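You operate a simulated robot arm through the tools that you are given. There is no shell and no other tool. Be economical: measure what you need, move in short steps, check, and stop when the job is done.

Carry out the task below with a simulated two-armed robot. There is one attempt and no reset: what you move stays moved.

## Task
Stop the drip at the yellow pump lever and soak up the puddle with the purple pad.
Fine: leave the pad till the puddle is gone, lift it by its knob, drop it in the Waste drawer and shut the drawer.

It is judged by the outcome, as a careful person would: the job done as asked, and still so three seconds after it is handed in. It fails if anything else is knocked over, pushed out of place, dropped, spilled or broken.

## Robot
Two 7-joint arms with two-finger parallel grippers on one trunk, on a base that drives. Base frame: it is fixed to the floor where the robot stands at the start and does not move with it; the origin is under the middle of the robot, x ahead of it, y to its left, z up. Readings come in mm, degrees, newtons and seconds.
The left shoulder is at the start at [50, 158, 997], the right one opposite. With the tool pointing down near the work surface each hand reaches from about 100 to 640 mm from the robot's upright axis, wherever it stands, measured 20 degrees to its own side. Places, roughly: inside of the Waste drawer [500, -200, 800]; orange pump lever [600, 300, 1100]; puddle on the black tray [600, -100, 900]; waste drawer [400, -300, 800]; yellow pump lever [800, -100, 1100]. Payload 3.91 kg a hand.
Tool frame (each hand has its own): the origin (TCP) lies between the finger pads and is the grasp point; the fingertips stand 30 mm ahead of it; z points along the fingers, y is the line along which they close. Largest opening 110 mm; finger width 20, thickness 10; the body of the gripper, 48 by 112 mm, starts 55 mm behind the TCP.
Orientation is that of the tool frame in the base frame, as [roll, pitch, yaw] about the fixed x, y, z axes, in that order (R = Rz(yaw) Ry(pitch) Rx(roll)). With the fingers straight down and closing along the base's y, the tool's x points along the base's -x, its y along +y and its z along -z.

## Interface
- The arms move only by the tool send_rows. It takes "left_commands", "right_commands" or both (then of equal length, played together; a hand with none holds still); each is a list of rows, each a list of 7 numbers: the turn, a rotation vector about the base's x, y, z in degrees, then the shift along the base's x, y, z in mm, then the finger opening in mm, from 0 to 110. In form: [[ax, ay, az, dx, dy, dz, grip], ...]. A call has 1 to 12 rows; each row shifts and turns the commanded pose from where the row before left it. A row lasts 0.2 s, in which the tool goes at most 50 mm and 8.6 degrees; a call with a longer step from one row to the next is refused whole, and so is a gripper value outside its range. Where a pose cannot be reached the arm comes as near as it can. A force on the tool above 40 N (or 10 N above the force at the start of the call, whichever is more), or a blocked arm, ends the call early, and 0.2 s more pass. The fingers move at their own pace (about 153 mm/s each) and stop on an object; they squeeze with about 30 N. The grip force told is the motor's: it shows also when the fingers shut on nothing. Time passes only in rows, and 0.2 s behind the last, so rows that do not move let the fingers close. It gives the time, the measured TCP pose, the force on the tool (base axes), the opening and the grip force at its end, in the units of the frame above (readings bear some noise), with the torque about the TCP (base axes, N m) and any sound that the robot's microphone picked up.
- Cameras (640 x 400 px; columns grow to the right, rows downward): "scene" is now at [135.9, -11.6, 1166.6]; the picture's right is [-0.11, -0.99, 0.00], its down [-0.25, 0.03, -0.97] and it looks along [0.96, -0.11, -0.25] (base axes); focal length 214 px, centre (320, 200). "left" rides on the left gripper at [73, -17, -103] in its tool frame; the picture's right is [0.23, 0.97, 0.00], its down [-0.76, 0.18, -0.62] and it looks along [-0.61, 0.14, 0.78] (tool axes); focal length 222 px, centre (320, 200). "right" rides on the right gripper at [72, 17, -103] in its tool frame; the picture's right is [-0.23, 0.97, 0.00], its down [-0.76, -0.18, -0.62] and it looks along [-0.61, -0.14, 0.78] (tool axes); focal length 222 px, centre (320, 200). There is no depth. A picture from a camera that has moved, and an enlarged one, comes with that camera's place and axes in the base frame and with its lens.
- snapshot(camera): a new picture of that camera. It takes no simulated time.
- move_column(by): slides the trunk up (or, below 0, down) by that many mm; the arms and the scene camera ride with it, the base frame stays. It gives what a move gives, with no picture.
- base_move(legs): drives the robot by 1 to 6 legs, each [ahead, turn to the left] in mm and degrees, along the robot's own axes; the way and the turn of a leg run together, so that a leg with both is an arc; at most 1500 mm and 180 degrees a leg. The arms and the cameras ride along, it lands a little off, and it stops where it bumps. It gives what a move gives.
- head_to(pan, tilt): turns the head with the scene camera to pan (to the left, within 80 degrees either way) and tilt (down, from -29 to 69), counted from straight ahead of the robot. It gives what a move gives.
- inspect(camera, box): a new picture of the part [left, top, right, bottom] of that camera's present view, enlarged. It takes no simulated time.
- job_done(): hands the job in; it is judged then, once.

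Work in short steps. Places have to be worked out from the pictures, the camera data and where the tool is seen: move nearer, look again, correct. Check each grasp and each placing, and mend what went wrong. You have 120 turns and 100 pictures in all, those below and enlarged ones among them. Open the grippers and draw the arms clear of the work before you hand the job in, unless the task says otherwise; then end with one line.

The tools are called after ">>>" as a command line: name --argument value ..., lists and objects as JSON in quotes. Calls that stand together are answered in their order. send_rows: Moves the arms, as the interface text tells. Its arguments: {"type":"object","properties":{"left_commands":{"type":"array","items":{"type":"array","items":{"type":"number"}}},"right_commands":{"type":"array","items":{"type":"array","items":{"type":"number"}}}},"required":[]} The other tools are called the same way: move_column (by) slides the trunk up or down; base_move (legs) drives the base; head_to (pan, tilt) turns the head that bears the scene camera; snapshot (camera) takes a picture; inspect (camera, box) takes an enlarged picture of a part of a camera's view; job_done () hands the job in.

At the start:

```text
t: 0.0
left_tcp_pos: [339.9, 26.0, 1223.0]
left_tcp_rot: [180.0, -0.1, -180.0]
left_contact_force: [-0.6, -0.1, 0.2]
left_torque: [-0.01, 0.01, -0.01]
left_width: 110.0
left_grasp_force: 0.1
right_tcp_pos: [318.3, -340.7, 999.9]
right_tcp_rot: [-180.0, -0.1, 179.9]
right_contact_force: [0.2, -0.3, 0.9]
right_torque: [0.01, -0.02, -0.03]
right_width: 110.1
right_grasp_force: 0.0
trunk travel left (down, up): [-239.0, 243.0]
robot x, y, heading: [-2.1, 4.3, -0.1]
head pan, tilt: [-6.5, 14.6]
```

scene: 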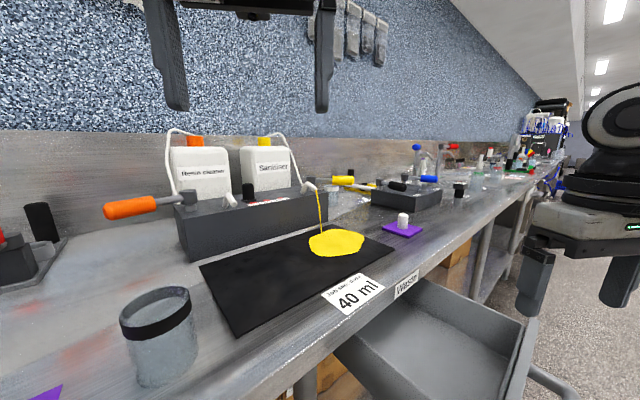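
right: 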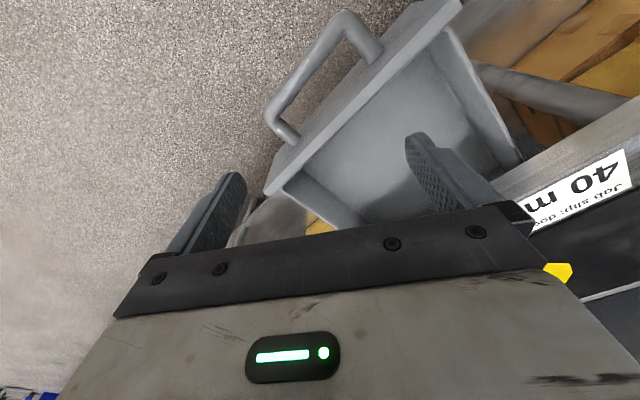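
left: 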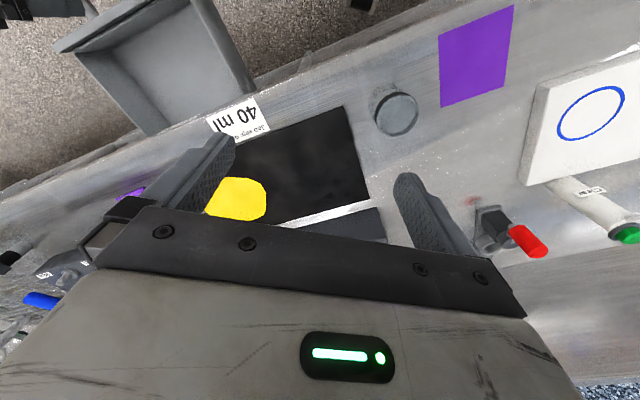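

The picture shows a pump block with two levers, a puddle under the yellow side, a purple pad with a knob to its right and an open Waste drawer. I'll enlarge these parts.

>>> inspect --camera "scene" --box '[90, 120, 410, 320]'

>>> inspect --camera "scene" --box '[290, 150, 450, 250]'

```text
2.00 times, centred on (250, 220) of scene
camera zoom: at [135.9, -11.6, 1166.6], right [-0.11, -0.99, 0.0], down [-0.25, 0.03, -0.97], along [0.96, -0.11, -0.25], focal length 429 px, centre (460, 160)
```

zoom: 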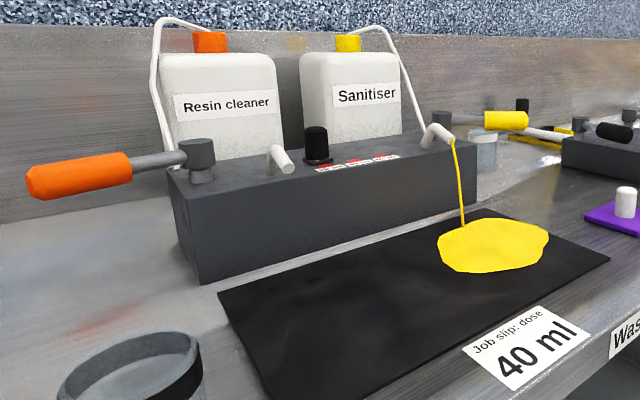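

```text
4.00 times, centred on (370, 200) of scene
camera zoom: at [135.9, -11.6, 1166.6], right [-0.11, -0.99, 0.0], down [-0.25, 0.03, -0.97], along [0.96, -0.11, -0.25], focal length 858 px, centre (120, 200)
```

zoom: 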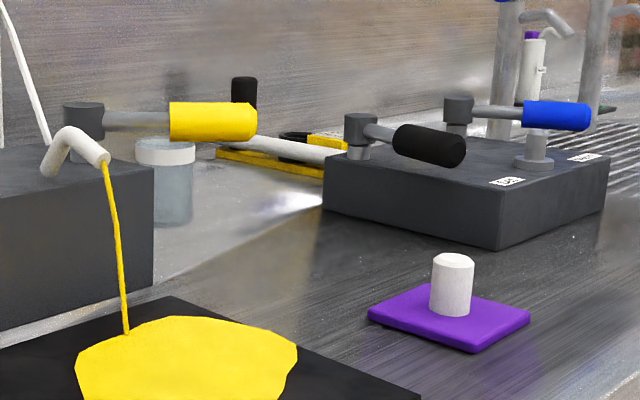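

I want to read the label on the pump block, so I'll zoom in on it and on the hub.

>>> inspect --camera "scene" --box '[220, 170, 300, 220]'

>>> inspect --camera "left" --box '[0, 120, 320, 320]'

```text
8.00 times, centred on (260, 195) of scene
camera zoom: at [135.9, -11.6, 1166.6], right [-0.11, -0.99, 0.0], down [-0.25, 0.03, -0.97], along [0.96, -0.11, -0.25], focal length 1716 px, centre (800, 240)
```

zoom: 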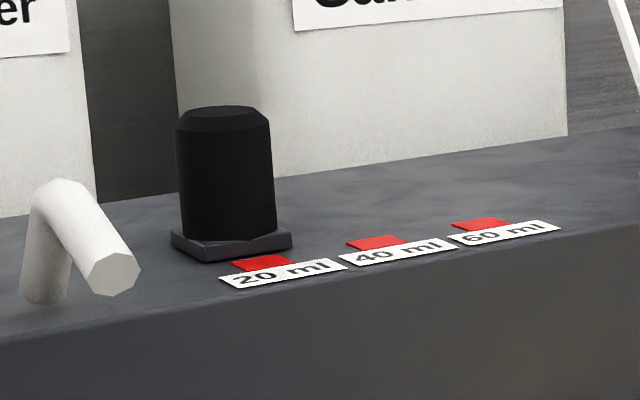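

```text
2.00 times, centred on (160, 220) of left
camera zoom: at [267.9, 7.8, 1326.9], right [-0.23, 0.97, 0.0], down [0.76, 0.18, 0.62], along [0.61, 0.14, -0.78], focal length 444 px, centre (640, 160)
```

zoom: 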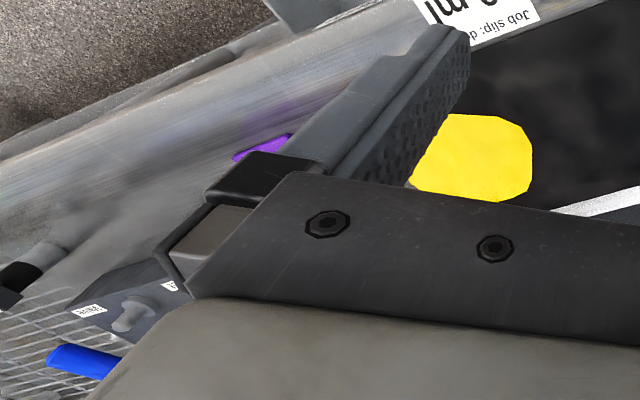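

Triangulating from two cameras puts the puddle near [621, -107, 928]. Next I'll raise the trunk and tilt the head down for a steeper view of the levers.

>>> move_column --by 200

>>> head_to --pan -10 --tilt 35

>>> snapshot --camera "scene"

>>> snapshot --camera "right"

```text
t: 2.2
left_tcp_pos: [339.5, 24.2, 1423.4]
left_tcp_rot: [-180.0, -0.1, -180.0]
left_contact_force: [0.7, 0.1, 1.0]
left_torque: [0.03, -0.01, 0.02]
left_width: 109.9
left_grasp_force: 0.1
right_tcp_pos: [317.8, -339.4, 1200.7]
right_tcp_rot: [179.9, -0.1, 179.9]
right_contact_force: [0.2, 0.3, 0.9]
right_torque: [0.04, 0.0, 0.01]
right_width: 110.3
right_grasp_force: 0.0
trunk travel left (down, up): [-439.0, 43.0]
robot x, y, heading: [0.1, 0.4, -0.1]
head pan, tilt: [-6.5, 14.6]
```

```text
t: 3.0
left_tcp_pos: [340.1, 23.5, 1424.8]
left_tcp_rot: [179.9, 0.0, 180.0]
left_contact_force: [-0.4, 0.3, 0.3]
left_torque: [-0.01, 0.06, -0.03]
left_width: 110.0
left_grasp_force: 0.0
right_tcp_pos: [318.9, -341.0, 1200.1]
right_tcp_rot: [-180.0, 0.0, -180.0]
right_contact_force: [-0.4, -1.0, 0.5]
right_torque: [0.02, 0.0, -0.05]
right_width: 109.9
right_grasp_force: 0.1
trunk travel left (down, up): [-439.0, 43.0]
robot x, y, heading: [-1.0, 1.3, 0.2]
head pan, tilt: [-10.0, 35.0]
```

```text
92 pictures are left
camera scene: at [129.8, -16.3, 1333.9], right [-0.17, -0.98, 0.0], down [-0.56, 0.1, -0.82], along [0.81, -0.14, -0.57], focal length 214 px, centre (320, 200)
```

scene: 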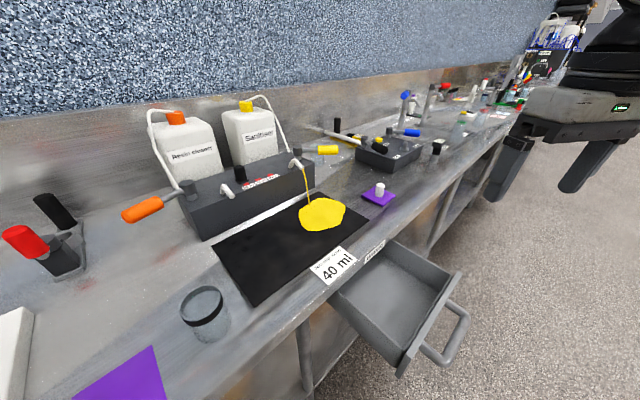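

```text
91 pictures are left
camera right: at [246.9, -322.3, 1303.3], right [0.23, 0.97, 0.0], down [0.76, -0.18, 0.62], along [0.61, -0.14, -0.78], focal length 222 px, centre (320, 200)
```

right: 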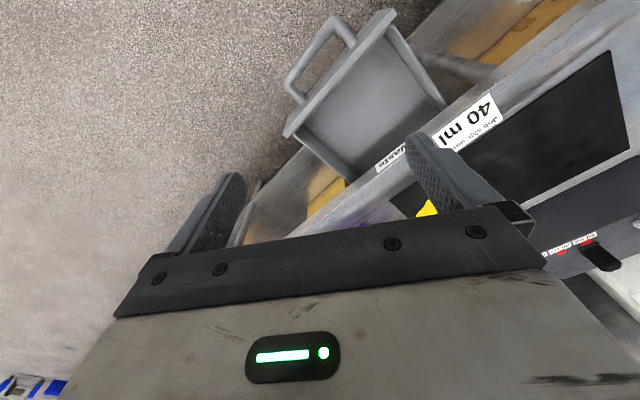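

>>> inspect --camera "scene" --box '[110, 90, 350, 240]'

>>> inspect --camera "scene" --box '[260, 120, 420, 220]'

```text
2.67 times, centred on (230, 165) of scene
camera zoom: at [129.8, -16.3, 1333.9], right [-0.17, -0.98, 0.0], down [-0.56, 0.1, -0.82], along [0.81, -0.14, -0.57], focal length 572 px, centre (560, 293)
```

zoom: 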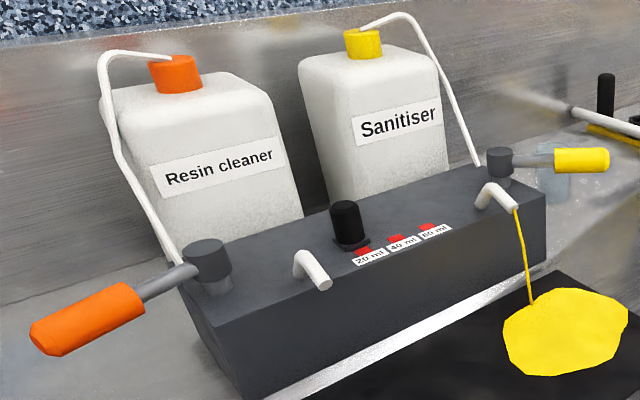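

```text
4.00 times, centred on (340, 170) of scene
camera zoom: at [129.8, -16.3, 1333.9], right [-0.17, -0.98, 0.0], down [-0.56, 0.1, -0.82], along [0.81, -0.14, -0.57], focal length 858 px, centre (240, 320)
```

zoom: 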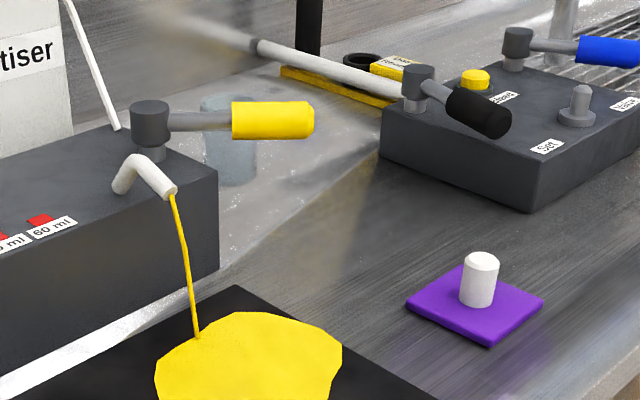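

The lever hub is near [837, -61, 1062] and the lever tip near [811, -196, 1052]. The lever is turned about 45° forward of the block axis, while the orange one lies along it. The pad is near [697, -319, 922], and the counter runs about 35° oblique to me. I'll drive around the open drawer to its right side, keeping well clear of it.

>>> base_move --legs '[[-200, 0], [0, -90], [850, 0], [0, 100]]'

>>> head_to --pan 20 --tilt 40

>>> snapshot --camera "scene"

```text
t: 16.6
left_tcp_pos: [151.2, -760.3, 1423.5]
left_tcp_rot: [179.9, 0.1, -169.8]
left_contact_force: [0.1, 0.5, -0.6]
left_torque: [-0.03, 0.0, 0.03]
left_width: 109.9
left_grasp_force: 0.1
right_tcp_pos: [194.7, -1123.4, 1199.1]
right_tcp_rot: [-180.0, -0.1, -169.8]
right_contact_force: [-0.3, -0.2, 0.5]
right_torque: [0.0, 0.0, 0.0]
right_width: 110.2
right_grasp_force: 0.0
trunk travel left (down, up): [-439.0, 43.0]
robot x, y, heading: [-176.5, -844.1, 10.5]
head pan, tilt: [-10.0, 35.0]
```

```text
t: 17.6
left_tcp_pos: [152.0, -761.0, 1424.0]
left_tcp_rot: [-180.0, 0.0, -169.8]
left_contact_force: [0.3, 0.6, -0.2]
left_torque: [0.0, -0.01, 0.01]
left_width: 110.1
left_grasp_force: 0.0
right_tcp_pos: [195.7, -1124.6, 1199.4]
right_tcp_rot: [179.9, 0.2, -169.8]
right_contact_force: [-0.2, 0.5, 0.3]
right_torque: [-0.05, 0.01, -0.02]
right_width: 110.0
right_grasp_force: 0.0
trunk travel left (down, up): [-439.0, 43.0]
robot x, y, heading: [-180.6, -846.1, 10.0]
head pan, tilt: [20.0, 40.0]
```

```text
88 pictures are left
camera scene: at [-62.6, -796.9, 1326.3], right [0.5, -0.86, 0.0], down [-0.56, -0.32, -0.77], along [0.66, 0.38, -0.64], focal length 214 px, centre (320, 200)
```

scene: 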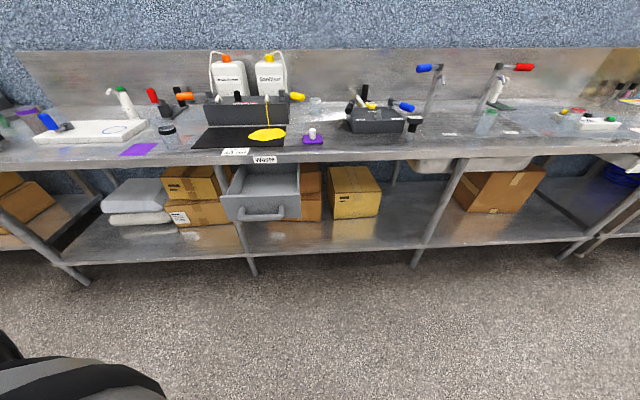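

The view is now square-on to the counter (normal at heading about 30°) and the way is clear. I'll look down to judge the base's footprint before driving close.

>>> head_to --pan 0 --tilt 69

>>> snapshot --camera "scene"

```text
t: 18.5
left_tcp_pos: [152.2, -760.4, 1424.2]
left_tcp_rot: [180.0, 0.0, -169.8]
left_contact_force: [-1.1, 0.6, 0.0]
left_torque: [0.03, 0.02, -0.02]
left_width: 110.1
left_grasp_force: 0.1
right_tcp_pos: [194.9, -1123.4, 1199.3]
right_tcp_rot: [-180.0, 0.0, -169.8]
right_contact_force: [0.0, 0.2, -0.9]
right_torque: [0.04, 0.01, -0.02]
right_width: 110.3
right_grasp_force: 0.2
trunk travel left (down, up): [-439.0, 43.0]
robot x, y, heading: [-177.4, -846.6, 10.5]
head pan, tilt: [0.0, 68.8]
```

```text
87 pictures are left
camera scene: at [-81.0, -829.6, 1290.2], right [0.18, -0.98, 0.0], down [-0.92, -0.17, -0.36], along [0.36, 0.06, -0.93], focal length 214 px, centre (320, 200)
```

scene: 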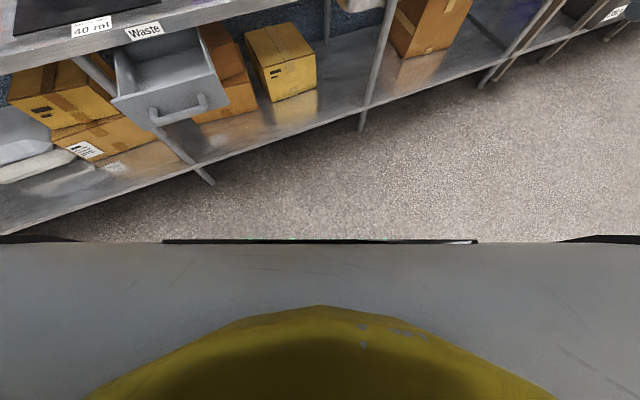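

The chest hides the base itself, but the way ahead is clear. I'll drive to a spot right of the drawer near [455, -700], facing about 40°.

>>> base_move --legs '[[0, 3], [640, 0], [0, 26]]'

>>> head_to --pan 20 --tilt 45

>>> snapshot --camera "scene"

>>> snapshot --camera "left"

```text
t: 23.9
left_tcp_pos: [694.6, -463.5, 1423.1]
left_tcp_rot: [180.0, 0.1, -140.4]
left_contact_force: [-0.2, 0.6, -0.1]
left_torque: [-0.04, -0.02, -0.02]
left_width: 110.1
left_grasp_force: 0.1
right_tcp_pos: [908.9, -759.3, 1199.1]
right_tcp_rot: [180.0, 0.0, -140.5]
right_contact_force: [0.1, 0.6, 0.0]
right_torque: [-0.01, 0.01, -0.03]
right_width: 109.9
right_grasp_force: 0.1
trunk travel left (down, up): [-439.0, 43.0]
robot x, y, heading: [448.4, -699.5, 39.4]
head pan, tilt: [0.0, 68.8]
```

```text
t: 24.8
left_tcp_pos: [693.5, -463.8, 1422.6]
left_tcp_rot: [179.9, 0.1, -140.4]
left_contact_force: [-0.6, 0.2, 0.2]
left_torque: [0.0, -0.02, 0.03]
left_width: 109.9
left_grasp_force: 0.1
right_tcp_pos: [908.3, -759.1, 1199.8]
right_tcp_rot: [-179.9, 0.0, -140.3]
right_contact_force: [0.0, 0.2, -0.6]
right_torque: [0.01, -0.03, 0.0]
right_width: 109.8
right_grasp_force: 0.1
trunk travel left (down, up): [-439.0, 43.0]
robot x, y, heading: [445.2, -698.2, 39.5]
head pan, tilt: [20.0, 45.0]
```

```text
86 pictures are left
camera scene: at [522.0, -605.5, 1319.0], right [0.86, -0.51, 0.0], down [-0.36, -0.61, -0.71], along [0.36, 0.61, -0.71], focal length 214 px, centre (320, 200)
```

scene: 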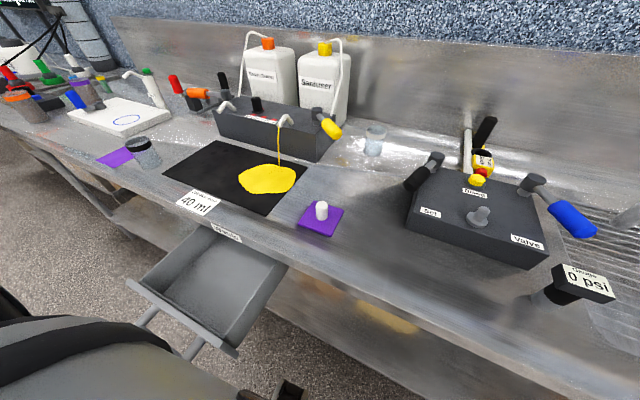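

```text
85 pictures are left
camera left: at [648.5, -523.5, 1526.7], right [-0.8, 0.61, 0.0], down [0.47, 0.62, 0.62], along [0.38, 0.5, -0.78], focal length 222 px, centre (320, 200)
```

left: 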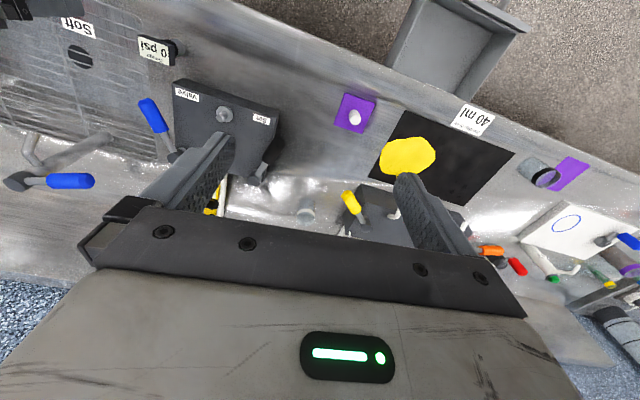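

I have a good vantage point now. I'll enlarge the lever, pad and puddle in both cameras to measure them.

>>> inspect --camera "scene" --box '[200, 90, 400, 215]'

>>> inspect --camera "left" --box '[290, 80, 530, 230]'

>>> inspect --camera "scene" --box '[110, 200, 350, 350]'

```text
3.20 times, centred on (300, 152) of scene
camera zoom: at [522.0, -605.5, 1319.0], right [0.86, -0.51, 0.0], down [-0.36, -0.61, -0.71], along [0.36, 0.61, -0.71], focal length 686 px, centre (384, 352)
```

zoom: 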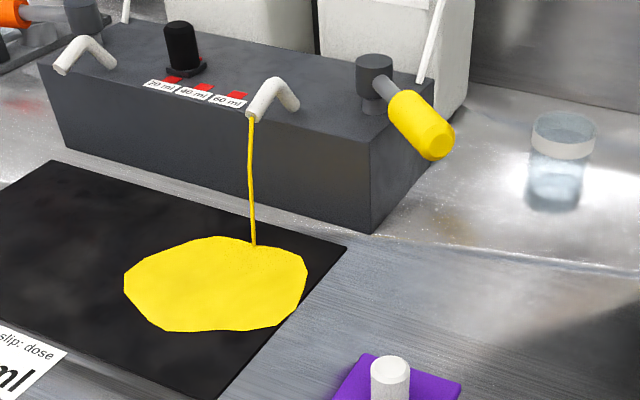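

```text
2.67 times, centred on (410, 155) of left
camera zoom: at [648.5, -523.5, 1526.7], right [-0.8, 0.61, 0.0], down [0.47, 0.62, 0.62], along [0.38, 0.5, -0.78], focal length 592 px, centre (80, 320)
```

zoom: 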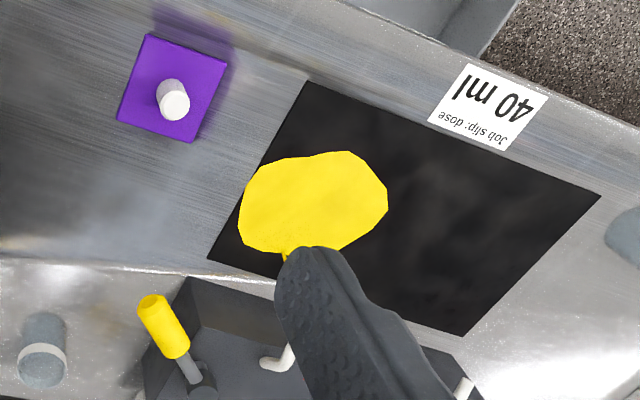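

```text
2.67 times, centred on (230, 275) of scene
camera zoom: at [522.0, -605.5, 1319.0], right [0.86, -0.51, 0.0], down [-0.36, -0.61, -0.71], along [0.36, 0.61, -0.71], focal length 572 px, centre (560, 0)
```

zoom: 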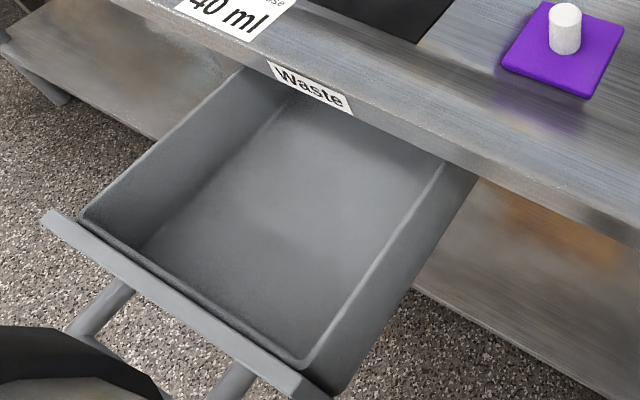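

The hub works out at about [819, -85, 1073] and the lever tip at [807, -203, 1060]. I'll bring the left hand, fingers closed, over a point on the -x side of the lever, still high up.

>>> send_rows --left_commands '[[0, 0, 0, 10, 45, 0, 0], [0, 0, 0, 10, 45, 0, 0], [0, 0, 0, 10, 45, 0, 0], [0, 0, 0, 10, 45, 0, 0], [0, 0, 0, 10, 45, 0, 0], [0, 0, 0, 10, 44, 0, 0], [0, 0, 0, 0, 0, -45, 0], [0, 0, 0, 0, 0, -45, 0], [0, 0, 0, 0, 0, -45, 0], [0, 0, 0, 0, 0, -45, 0], [0, 0, 0, 0, 0, -45, 0]]'

>>> snapshot --camera "scene"

>>> snapshot --camera "left"

```text
t: 27.1
left_tcp_pos: [715.3, -238.0, 1136.8]
left_tcp_rot: [-180.0, 0.1, -140.3]
left_contact_force: [0.6, 1.1, -0.3]
left_torque: [-0.03, 0.0, -0.01]
left_width: 0.0
left_grasp_force: 30.4
left hand out of reach, approached as far as the arm can: row 1, 2, 3, 4, 5, 6
right_tcp_pos: [908.5, -758.9, 1200.3]
right_tcp_rot: [-180.0, 0.0, -140.4]
right_contact_force: [-0.2, 0.3, -0.4]
right_torque: [0.01, -0.01, -0.03]
right_width: 110.1
right_grasp_force: 0.1
trunk travel left (down, up): [-439.0, 43.0]
robot x, y, heading: [448.7, -696.5, 39.5]
head pan, tilt: [20.0, 45.0]
```

```text
81 pictures are left
camera scene: at [521.9, -604.9, 1319.1], right [0.86, -0.51, 0.0], down [-0.36, -0.61, -0.71], along [0.36, 0.61, -0.71], focal length 214 px, centre (320, 200)
```

scene: 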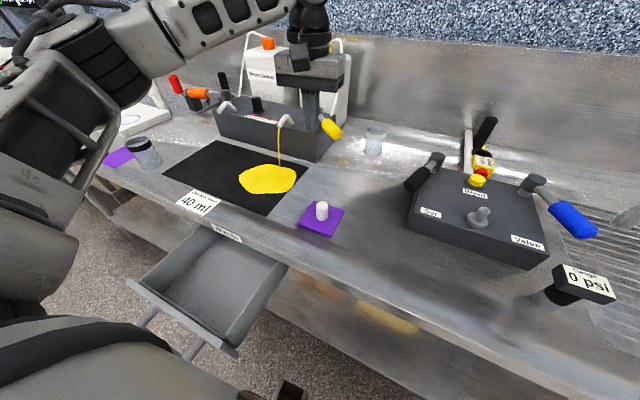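

```text
80 pictures are left
camera left: at [669.9, -297.0, 1240.9], right [-0.8, 0.6, 0.0], down [0.47, 0.62, 0.62], along [0.38, 0.5, -0.78], focal length 222 px, centre (320, 200)
```

left: 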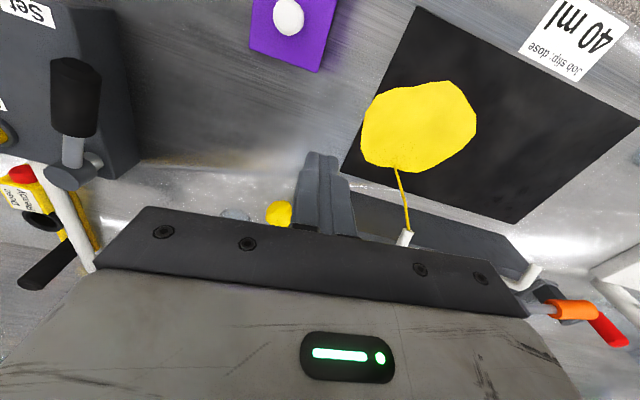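

The arm ran out of reach while high, but closed fingers are at [715, -238, 1137], beside the lever. Reach improves lower down, so I'll descend to lever height and move up next to the lever.

>>> send_rows --left_commands '[[0, 0, 0, 0, 0, -36, 0], [0, 0, 0, 0, 0, -36, 0], [0, 0, 0, 15, 15, 0, 0], [0, 0, 0, 15, 15, 0, 0], [0, 0, 0, 15, 15, 0, 0], [0, 0, 0, 0, 0, 0, 0]]'

>>> inspect --camera "scene" --box '[240, 60, 400, 160]'

>>> inspect --camera "left" --box '[220, 130, 420, 255]'

```text
t: 28.6
left_tcp_pos: [757.9, -191.5, 1065.3]
left_tcp_rot: [-180.0, -0.1, -140.5]
left_contact_force: [-0.4, -0.1, 0.0]
left_torque: [-0.05, 0.02, -0.02]
left_width: 0.0
left_grasp_force: 29.9
right_tcp_pos: [908.9, -758.9, 1199.2]
right_tcp_rot: [-179.9, 0.0, -140.4]
right_contact_force: [0.1, -0.8, 0.5]
right_torque: [0.03, 0.02, -0.01]
right_width: 110.0
right_grasp_force: 0.0
trunk travel left (down, up): [-439.0, 43.0]
robot x, y, heading: [446.9, -700.5, 39.5]
head pan, tilt: [20.0, 45.0]
```

```text
4.00 times, centred on (320, 110) of scene
camera zoom: at [521.7, -605.5, 1319.1], right [0.86, -0.51, 0.0], down [-0.36, -0.61, -0.71], along [0.36, 0.61, -0.71], focal length 858 px, centre (320, 560)
```

zoom: 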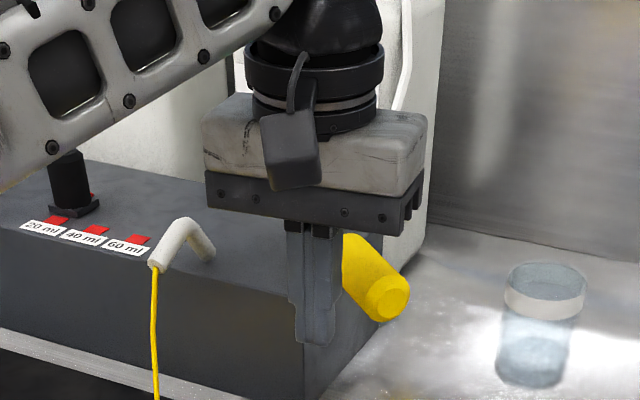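

```text
3.20 times, centred on (320, 192) of left
camera zoom: at [713.3, -250.6, 1168.7], right [-0.8, 0.61, 0.0], down [0.47, 0.62, 0.62], along [0.38, 0.5, -0.78], focal length 711 px, centre (320, 224)
```

zoom: 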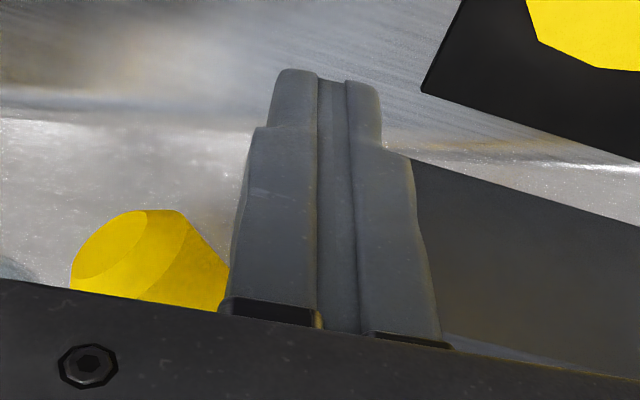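

The fingers stand just to the -x side of the lever at the right height. I'll push gently in +x and watch the force.

>>> send_rows --left_commands '[[0, 0, 0, 10, 0, 0, 0], [0, 0, 0, 10, 0, 0, 0], [0, 0, 0, 10, 0, 0, 0], [0, 0, 0, 10, 0, 0, 0], [0, 0, 0, 8, 0, 0, 0]]'

>>> inspect --camera "scene" --box '[220, 60, 420, 185]'

```text
t: 29.8
left_tcp_pos: [807.0, -194.7, 1067.1]
left_tcp_rot: [180.0, -0.2, -140.7]
left_contact_force: [-2.7, -16.3, -6.3]
left_torque: [-0.23, 0.13, -0.15]
left_width: 0.0
left_grasp_force: 30.5
right_tcp_pos: [909.6, -760.7, 1199.8]
right_tcp_rot: [180.0, 0.1, -140.4]
right_contact_force: [-0.9, 0.8, -0.1]
right_torque: [-0.01, 0.0, 0.02]
right_width: 110.0
right_grasp_force: 0.0
trunk travel left (down, up): [-439.0, 43.0]
robot x, y, heading: [446.7, -699.7, 39.7]
head pan, tilt: [20.0, 45.0]
```

```text
3.20 times, centred on (320, 122) of scene
camera zoom: at [522.1, -607.2, 1319.1], right [0.86, -0.51, 0.0], down [-0.36, -0.61, -0.71], along [0.36, 0.61, -0.71], focal length 686 px, centre (320, 448)
```

zoom: 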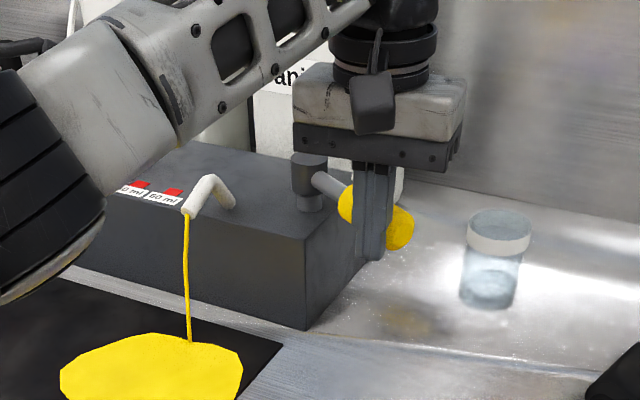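

The lever has started to move (tip about 20 mm), but the reaction reads along -y. I'll check the contact in the hand camera.

>>> inspect --camera "left" --box '[220, 130, 420, 255]'

>>> inspect --camera "scene" --box '[290, 90, 370, 140]'

```text
3.20 times, centred on (320, 192) of left
camera zoom: at [762.5, -254.1, 1170.3], right [-0.79, 0.61, 0.0], down [0.48, 0.62, 0.62], along [0.38, 0.49, -0.78], focal length 711 px, centre (320, 224)
```

zoom: 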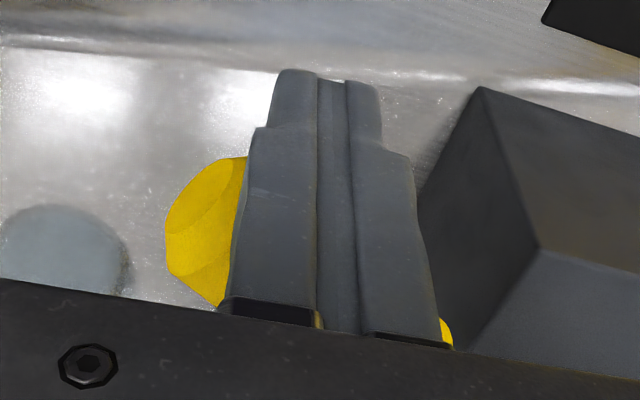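

```text
8.00 times, centred on (330, 115) of scene
camera zoom: at [522.1, -607.2, 1319.1], right [0.86, -0.51, 0.0], down [-0.36, -0.61, -0.71], along [0.36, 0.61, -0.71], focal length 1716 px, centre (240, 880)
```

zoom: 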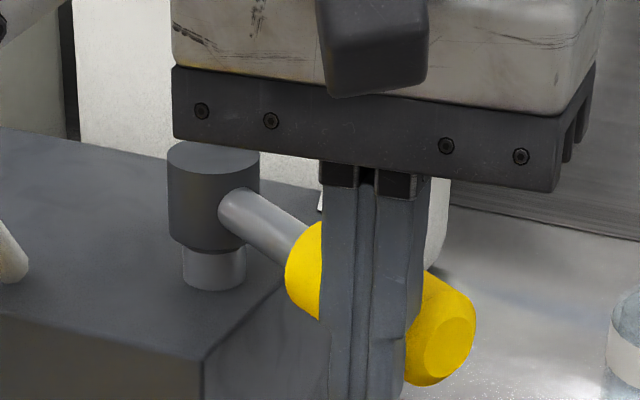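

The contact is on the lever grip as intended, and it has turned about 9° with moderate force. I'll continue along the arc and watch the drip.

>>> send_rows --left_commands '[[0, 0, 0, 8, 2, 0, 0], [0, 0, 0, 8, 2, 0, 0], [0, 0, 0, 8, 2, 0, 0]]'

>>> inspect --camera "scene" --box '[220, 60, 420, 185]'

```text
t: 30.6
left_tcp_pos: [831.5, -185.7, 1067.5]
left_tcp_rot: [-180.0, 0.1, -140.4]
left_contact_force: [-0.5, -0.8, 1.1]
left_torque: [-0.04, -0.03, 0.0]
left_width: 0.4
left_grasp_force: 30.6
right_tcp_pos: [908.5, -759.0, 1201.8]
right_tcp_rot: [179.9, 0.1, -140.4]
right_contact_force: [0.4, 0.6, 0.2]
right_torque: [-0.02, 0.05, -0.01]
right_width: 109.9
right_grasp_force: 0.1
trunk travel left (down, up): [-439.0, 43.0]
robot x, y, heading: [449.5, -700.6, 39.5]
head pan, tilt: [20.0, 45.0]
```

```text
3.20 times, centred on (320, 122) of scene
camera zoom: at [521.8, -605.3, 1319.1], right [0.86, -0.51, 0.0], down [-0.36, -0.61, -0.71], along [0.36, 0.61, -0.71], focal length 686 px, centre (320, 448)
```

zoom: 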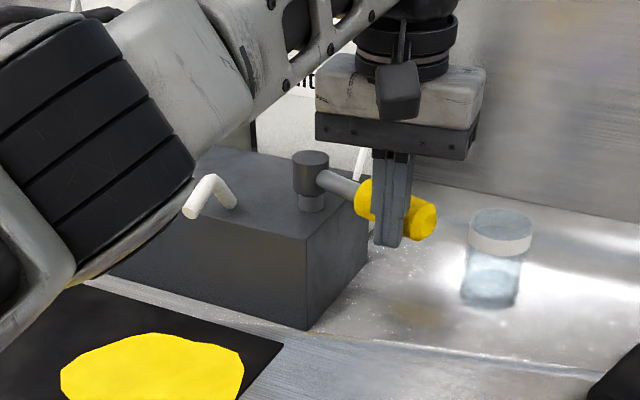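

The drip has stopped. I'll push slightly further, towards alignment with the block as the orange lever is, for margin.

>>> send_rows --left_commands '[[0, 0, 0, 8, 3, 0, 0], [0, 0, 0, 8, 3, 0, 0]]'

>>> inspect --camera "scene" --box '[220, 60, 420, 185]'

```text
t: 31.1
left_tcp_pos: [835.1, -183.8, 1067.5]
left_tcp_rot: [179.9, 0.0, -140.4]
left_contact_force: [-5.5, -3.6, -2.1]
left_torque: [-0.02, 0.14, -0.05]
left_width: 0.0
left_grasp_force: 30.4
left hand out of reach, approached as far as the arm can: row 2
right_tcp_pos: [907.6, -760.0, 1199.9]
right_tcp_rot: [-180.0, 0.2, -140.3]
right_contact_force: [-0.7, 0.0, -0.9]
right_torque: [0.03, 0.0, 0.03]
right_width: 110.0
right_grasp_force: 0.0
trunk travel left (down, up): [-439.0, 43.0]
robot x, y, heading: [444.7, -697.1, 39.6]
head pan, tilt: [20.0, 45.0]
```

```text
3.20 times, centred on (320, 122) of scene
camera zoom: at [521.3, -605.8, 1319.1], right [0.86, -0.51, 0.0], down [-0.36, -0.61, -0.71], along [0.36, 0.61, -0.71], focal length 686 px, centre (320, 448)
```

zoom: 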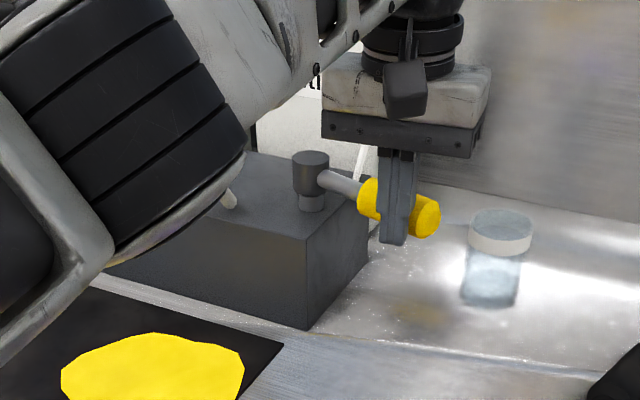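

I'm at the limit of reach and the drip is stopped. I'll back the hand off the lever, raise it, and check that the lever stays put.

>>> send_rows --left_commands '[[0, 0, 0, -20, -15, 0, 0], [0, 0, 0, -20, -15, 0, 0], [0, 0, 0, -20, -20, 0, 0], [0, 0, 0, -10, -20, 30, 0], [0, 0, 0, -10, -30, 30, 0], [0, 0, 0, -10, -40, 20, 0], [0, 0, 0, -10, -45, 10, 0], [0, 0, 0, -10, -45, 0, 0]]'

>>> snapshot --camera "scene"

>>> snapshot --camera "left"

```text
t: 33.0
left_tcp_pos: [723.5, -414.4, 1155.3]
left_tcp_rot: [180.0, 0.1, -140.3]
left_contact_force: [-0.3, 0.5, -0.9]
left_torque: [0.03, -0.01, 0.0]
left_width: 0.0
left_grasp_force: 30.5
right_tcp_pos: [910.1, -759.5, 1201.4]
right_tcp_rot: [179.9, 0.1, -140.4]
right_contact_force: [0.1, 0.0, -0.7]
right_torque: [0.0, 0.02, 0.0]
right_width: 110.0
right_grasp_force: 0.0
trunk travel left (down, up): [-439.0, 43.0]
robot x, y, heading: [446.5, -698.2, 39.5]
head pan, tilt: [20.0, 45.0]
```

```text
72 pictures are left
camera scene: at [522.0, -606.1, 1319.1], right [0.86, -0.51, 0.0], down [-0.36, -0.61, -0.71], along [0.36, 0.61, -0.71], focal length 214 px, centre (320, 200)
```

scene: 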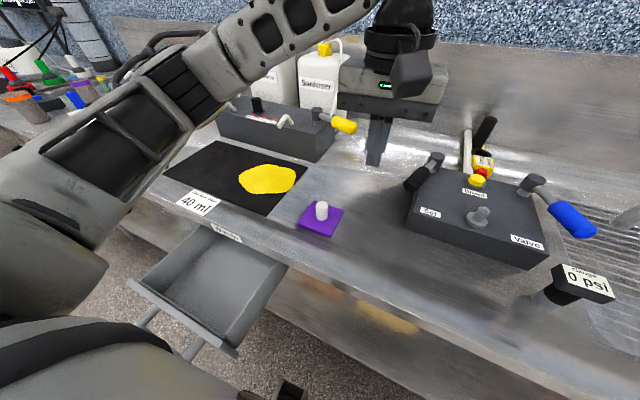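

```text
71 pictures are left
camera left: at [679.5, -472.7, 1258.9], right [-0.8, 0.6, 0.0], down [0.47, 0.62, 0.62], along [0.38, 0.5, -0.78], focal length 222 px, centre (320, 200)
```

left: 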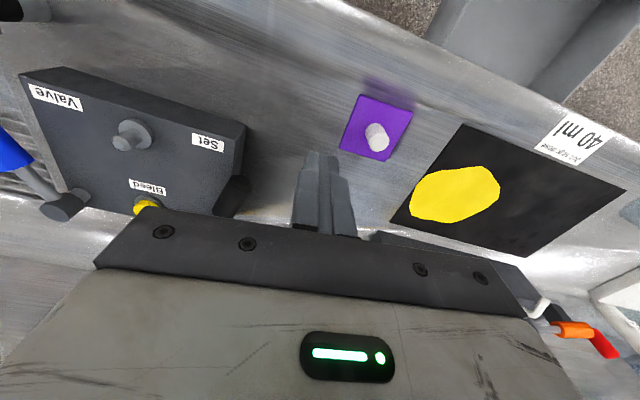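

The lever stays where I left it and the drip is off. Next I'll measure the pad, knob and puddle with zooms from both cameras.

>>> inspect --camera "scene" --box '[220, 100, 380, 250]'

>>> inspect --camera "left" --box '[320, 70, 520, 230]'

```text
2.67 times, centred on (300, 175) of scene
camera zoom: at [522.0, -606.1, 1319.1], right [0.86, -0.51, 0.0], down [-0.36, -0.61, -0.71], along [0.36, 0.61, -0.71], focal length 572 px, centre (373, 267)
```

zoom: 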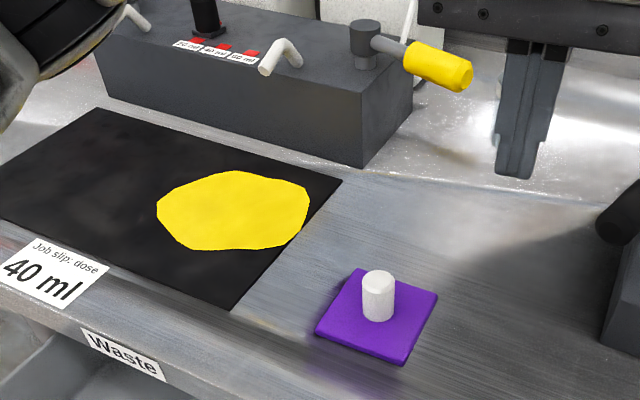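

```text
2.50 times, centred on (420, 150) of left
camera zoom: at [679.5, -472.7, 1258.9], right [-0.8, 0.6, 0.0], down [0.47, 0.62, 0.62], along [0.38, 0.5, -0.78], focal length 555 px, centre (70, 325)
```

zoom: 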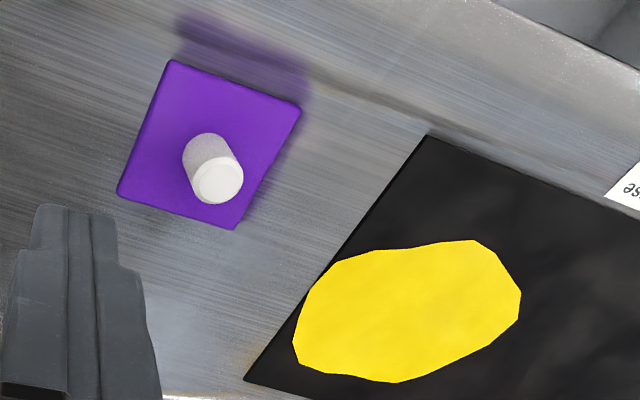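

The knob top is at about [694, -323, 977], the pad is an 81 mm square, and the puddle centre is near [634, -117]. I'll go above the knob with the fingers open.

>>> send_rows --left_commands '[[0, 0, 0, -10, 30, 0, 70], [0, 0, 0, -10, 31, 0, 70], [0, 0, 0, -10, 30, 0, 70], [0, 0, 0, 0, 0, -40, 70], [0, 0, 0, 0, 0, -40, 70], [0, 0, 0, 0, 0, -40, 70]]'

>>> snapshot --camera "left"

>>> inspect --camera "scene" --box '[260, 120, 420, 250]'

```text
t: 34.4
left_tcp_pos: [696.0, -323.0, 1034.9]
left_tcp_rot: [179.9, 0.1, -140.4]
left_contact_force: [0.0, 0.3, 0.6]
left_torque: [0.01, -0.03, 0.0]
left_width: 70.0
left_grasp_force: 0.1
right_tcp_pos: [909.7, -759.0, 1199.7]
right_tcp_rot: [-179.9, 0.0, -140.4]
right_contact_force: [0.4, 0.5, 0.8]
right_torque: [0.01, 0.04, 0.01]
right_width: 110.1
right_grasp_force: 0.0
trunk travel left (down, up): [-439.0, 43.0]
robot x, y, heading: [449.3, -700.6, 39.4]
head pan, tilt: [20.0, 45.0]
```

```text
68 pictures are left
camera left: at [651.4, -382.0, 1137.8], right [-0.8, 0.61, 0.0], down [0.47, 0.62, 0.62], along [0.38, 0.5, -0.78], focal length 222 px, centre (320, 200)
```

left: 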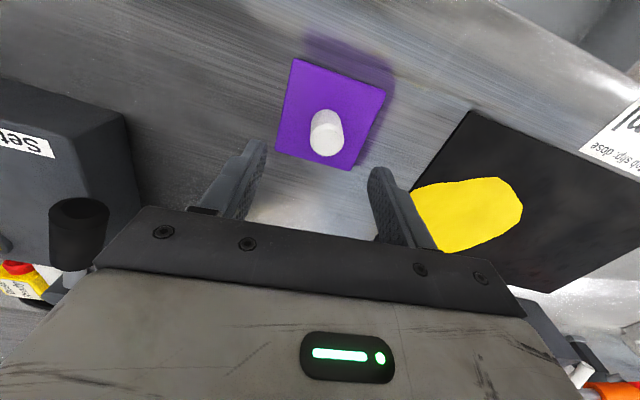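

```text
3.08 times, centred on (340, 185) of scene
camera zoom: at [522.0, -605.3, 1319.1], right [0.86, -0.51, 0.0], down [-0.36, -0.61, -0.71], along [0.36, 0.61, -0.71], focal length 660 px, centre (258, 246)
```

zoom: 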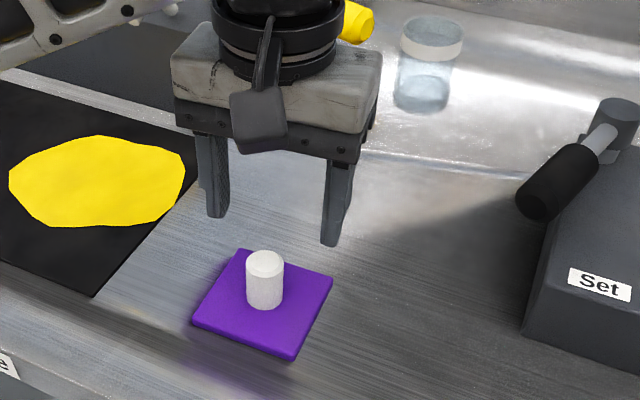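

The hand camera puts the knob at about [692, -323], directly under the TCP. I'll descend to TCP z = 973 and close.

>>> send_rows --left_commands '[[0, 0, 0, -2, 0, -30, 70], [0, 0, 0, 0, 0, -20, 70], [0, 0, 0, 0, 0, -11, 70], [0, 0, 0, 0, 0, 0, 10], [0, 0, 0, 0, 0, 0, 10], [0, 0, 0, 0, 0, 0, 10]]'

>>> inspect --camera "scene" --box '[260, 120, 420, 250]'

```text
t: 35.8
left_tcp_pos: [692.8, -323.6, 975.5]
left_tcp_rot: [-180.0, 0.0, -140.4]
left_contact_force: [-0.2, 0.9, -0.6]
left_torque: [0.02, -0.03, 0.06]
left_width: 26.0
left_grasp_force: 30.0
right_tcp_pos: [909.0, -759.5, 1198.9]
right_tcp_rot: [-180.0, 0.0, -140.3]
right_contact_force: [-0.6, 0.6, -0.7]
right_torque: [0.02, 0.05, 0.03]
right_width: 110.1
right_grasp_force: 0.0
trunk travel left (down, up): [-439.0, 43.0]
robot x, y, heading: [447.1, -699.9, 39.4]
head pan, tilt: [20.0, 45.0]
```

```text
3.08 times, centred on (340, 185) of scene
camera zoom: at [521.9, -605.5, 1319.1], right [0.86, -0.51, 0.0], down [-0.36, -0.61, -0.71], along [0.36, 0.61, -0.71], focal length 660 px, centre (258, 246)
```

zoom: 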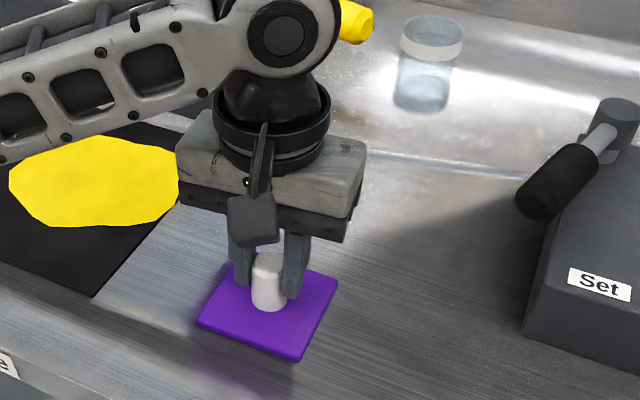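

The knob is gripped (26 mm opening). I'll lift it, carry it over the puddle and stop above.

>>> send_rows --left_commands '[[0, 0, 0, 0, 0, 25, 10], [0, 0, 0, 0, 0, 20, 10], [0, 0, 0, -12, 35, 0, 10], [0, 0, 0, -12, 35, 0, 10], [0, 0, 0, -12, 35, 0, 10], [0, 0, 0, -12, 35, 0, 10], [0, 0, 0, -12, 35, 0, 10], [0, 0, 0, 0, 30, 0, 10], [0, 0, 0, 0, 0, 0, 10]]'

>>> snapshot --camera "scene"

>>> snapshot --camera "left"

```text
t: 37.8
left_tcp_pos: [636.3, -117.2, 1019.9]
left_tcp_rot: [180.0, -0.1, -140.5]
left_contact_force: [0.2, -0.2, 0.0]
left_torque: [0.01, -0.03, 0.01]
left_width: 26.0
left_grasp_force: 30.6
right_tcp_pos: [908.0, -759.4, 1199.5]
right_tcp_rot: [-179.9, 0.0, -140.4]
right_contact_force: [0.9, -1.0, -0.5]
right_torque: [0.0, -0.03, 0.0]
right_width: 110.3
right_grasp_force: 0.1
trunk travel left (down, up): [-439.0, 43.0]
robot x, y, heading: [446.2, -697.7, 39.5]
head pan, tilt: [20.0, 45.0]
```

```text
65 pictures are left
camera scene: at [521.8, -605.5, 1319.1], right [0.86, -0.51, 0.0], down [-0.36, -0.61, -0.71], along [0.36, 0.61, -0.71], focal length 214 px, centre (320, 200)
```

scene: 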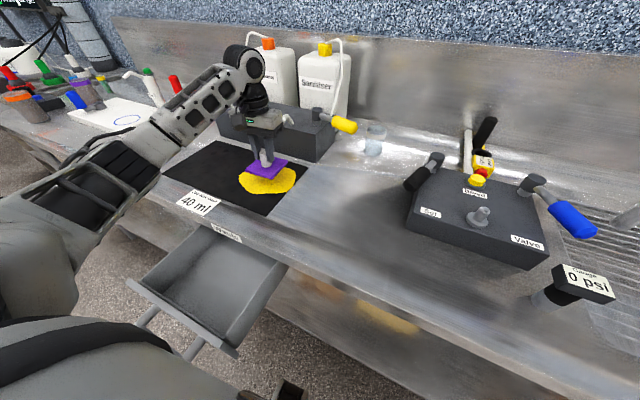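

```text
64 pictures are left
camera left: at [590.8, -177.2, 1123.3], right [-0.8, 0.61, 0.0], down [0.47, 0.62, 0.62], along [0.38, 0.5, -0.78], focal length 222 px, centre (320, 200)
```

left: 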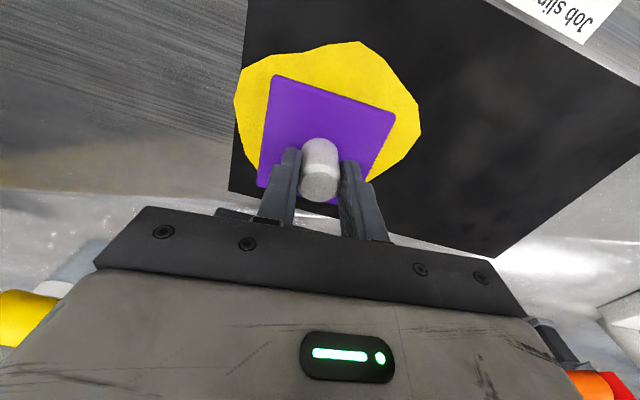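

The pad is centred over the puddle at about [632, -117]. I'll lower it until it touches.

>>> send_rows --left_commands '[[0, 0, 0, -4, 0, -20, 10], [0, 0, 0, 0, 0, -15, 10], [0, 0, 0, 0, 0, -5, 10], [0, 0, 0, 0, 0, -3, 10], [0, 0, 0, 0, 0, 0, 10]]'

>>> inspect --camera "scene" --box '[200, 100, 340, 230]'

```text
t: 39.0
left_tcp_pos: [631.5, -118.5, 978.9]
left_tcp_rot: [-180.0, 0.3, -140.5]
left_contact_force: [0.7, 3.6, 15.1]
left_torque: [-0.21, 0.43, -0.15]
left_width: 25.8
left_grasp_force: 30.0
right_tcp_pos: [908.0, -759.7, 1200.8]
right_tcp_rot: [179.9, 0.1, -140.4]
right_contact_force: [-0.8, -0.5, -0.6]
right_torque: [-0.01, -0.01, 0.0]
right_width: 109.9
right_grasp_force: 0.1
trunk travel left (down, up): [-439.0, 43.0]
robot x, y, heading: [454.1, -701.5, 39.8]
head pan, tilt: [20.0, 45.0]
```

```text
3.08 times, centred on (270, 165) of scene
camera zoom: at [521.6, -606.5, 1319.4], right [0.86, -0.51, 0.0], down [-0.36, -0.61, -0.71], along [0.36, 0.61, -0.71], focal length 660 px, centre (474, 308)
```

zoom: 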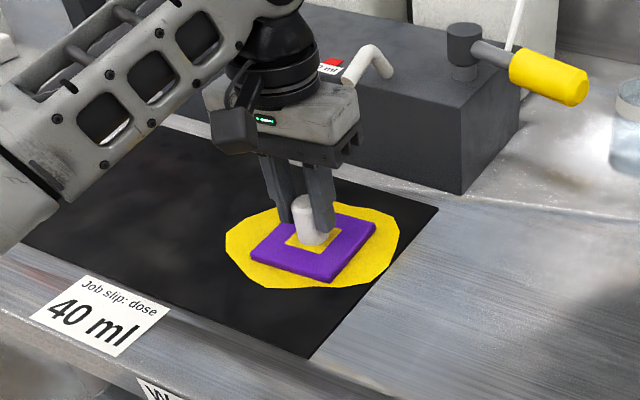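

The pad is down on the puddle with 15 N of contact and is starting to soak. I'll release the knob and wait with the fingers open around it.

>>> send_rows --left_commands '[[0, 0, 0, 0, 0, 1, 60], [0, 0, 0, 0, 0, 1, 60], [0, 0, 0, 0, 0, 0, 60], [0, 0, 0, 0, 0, 0, 60], [0, 0, 0, 0, 0, 0, 60], [0, 0, 0, 0, 0, 0, 60], [0, 0, 0, 0, 0, 0, 60], [0, 0, 0, 0, 0, 0, 60], [0, 0, 0, 0, 0, 0, 60], [0, 0, 0, 0, 0, 0, 60], [0, 0, 0, 0, 0, 0, 60], [0, 0, 0, 0, 0, 0, 60]]'

>>> inspect --camera "scene" --box '[200, 100, 340, 230]'

```text
t: 41.5
left_tcp_pos: [631.8, -119.3, 978.9]
left_tcp_rot: [180.0, 0.1, -140.5]
left_contact_force: [0.1, 0.1, 0.4]
left_torque: [0.01, -0.01, 0.0]
left_width: 60.2
left_grasp_force: 0.0
right_tcp_pos: [908.7, -759.9, 1200.0]
right_tcp_rot: [-179.9, 0.0, -140.5]
right_contact_force: [-0.3, -0.3, -0.9]
right_torque: [0.0, -0.01, -0.03]
right_width: 109.8
right_grasp_force: 0.0
trunk travel left (down, up): [-439.0, 43.0]
robot x, y, heading: [445.9, -697.9, 39.5]
head pan, tilt: [20.0, 45.0]
```

```text
3.08 times, centred on (270, 165) of scene
camera zoom: at [521.9, -605.5, 1319.1], right [0.86, -0.51, 0.0], down [-0.36, -0.61, -0.71], along [0.36, 0.61, -0.71], focal length 660 px, centre (474, 308)
```

zoom: 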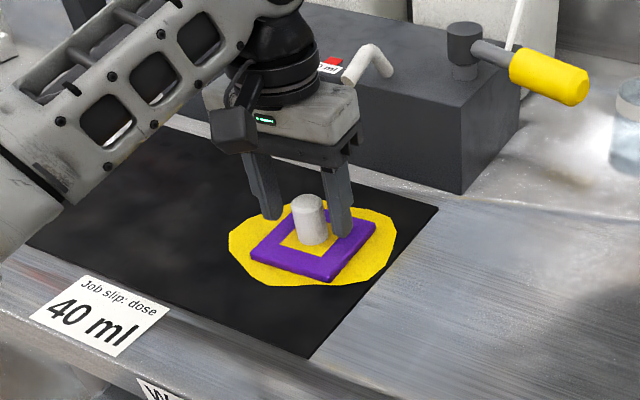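

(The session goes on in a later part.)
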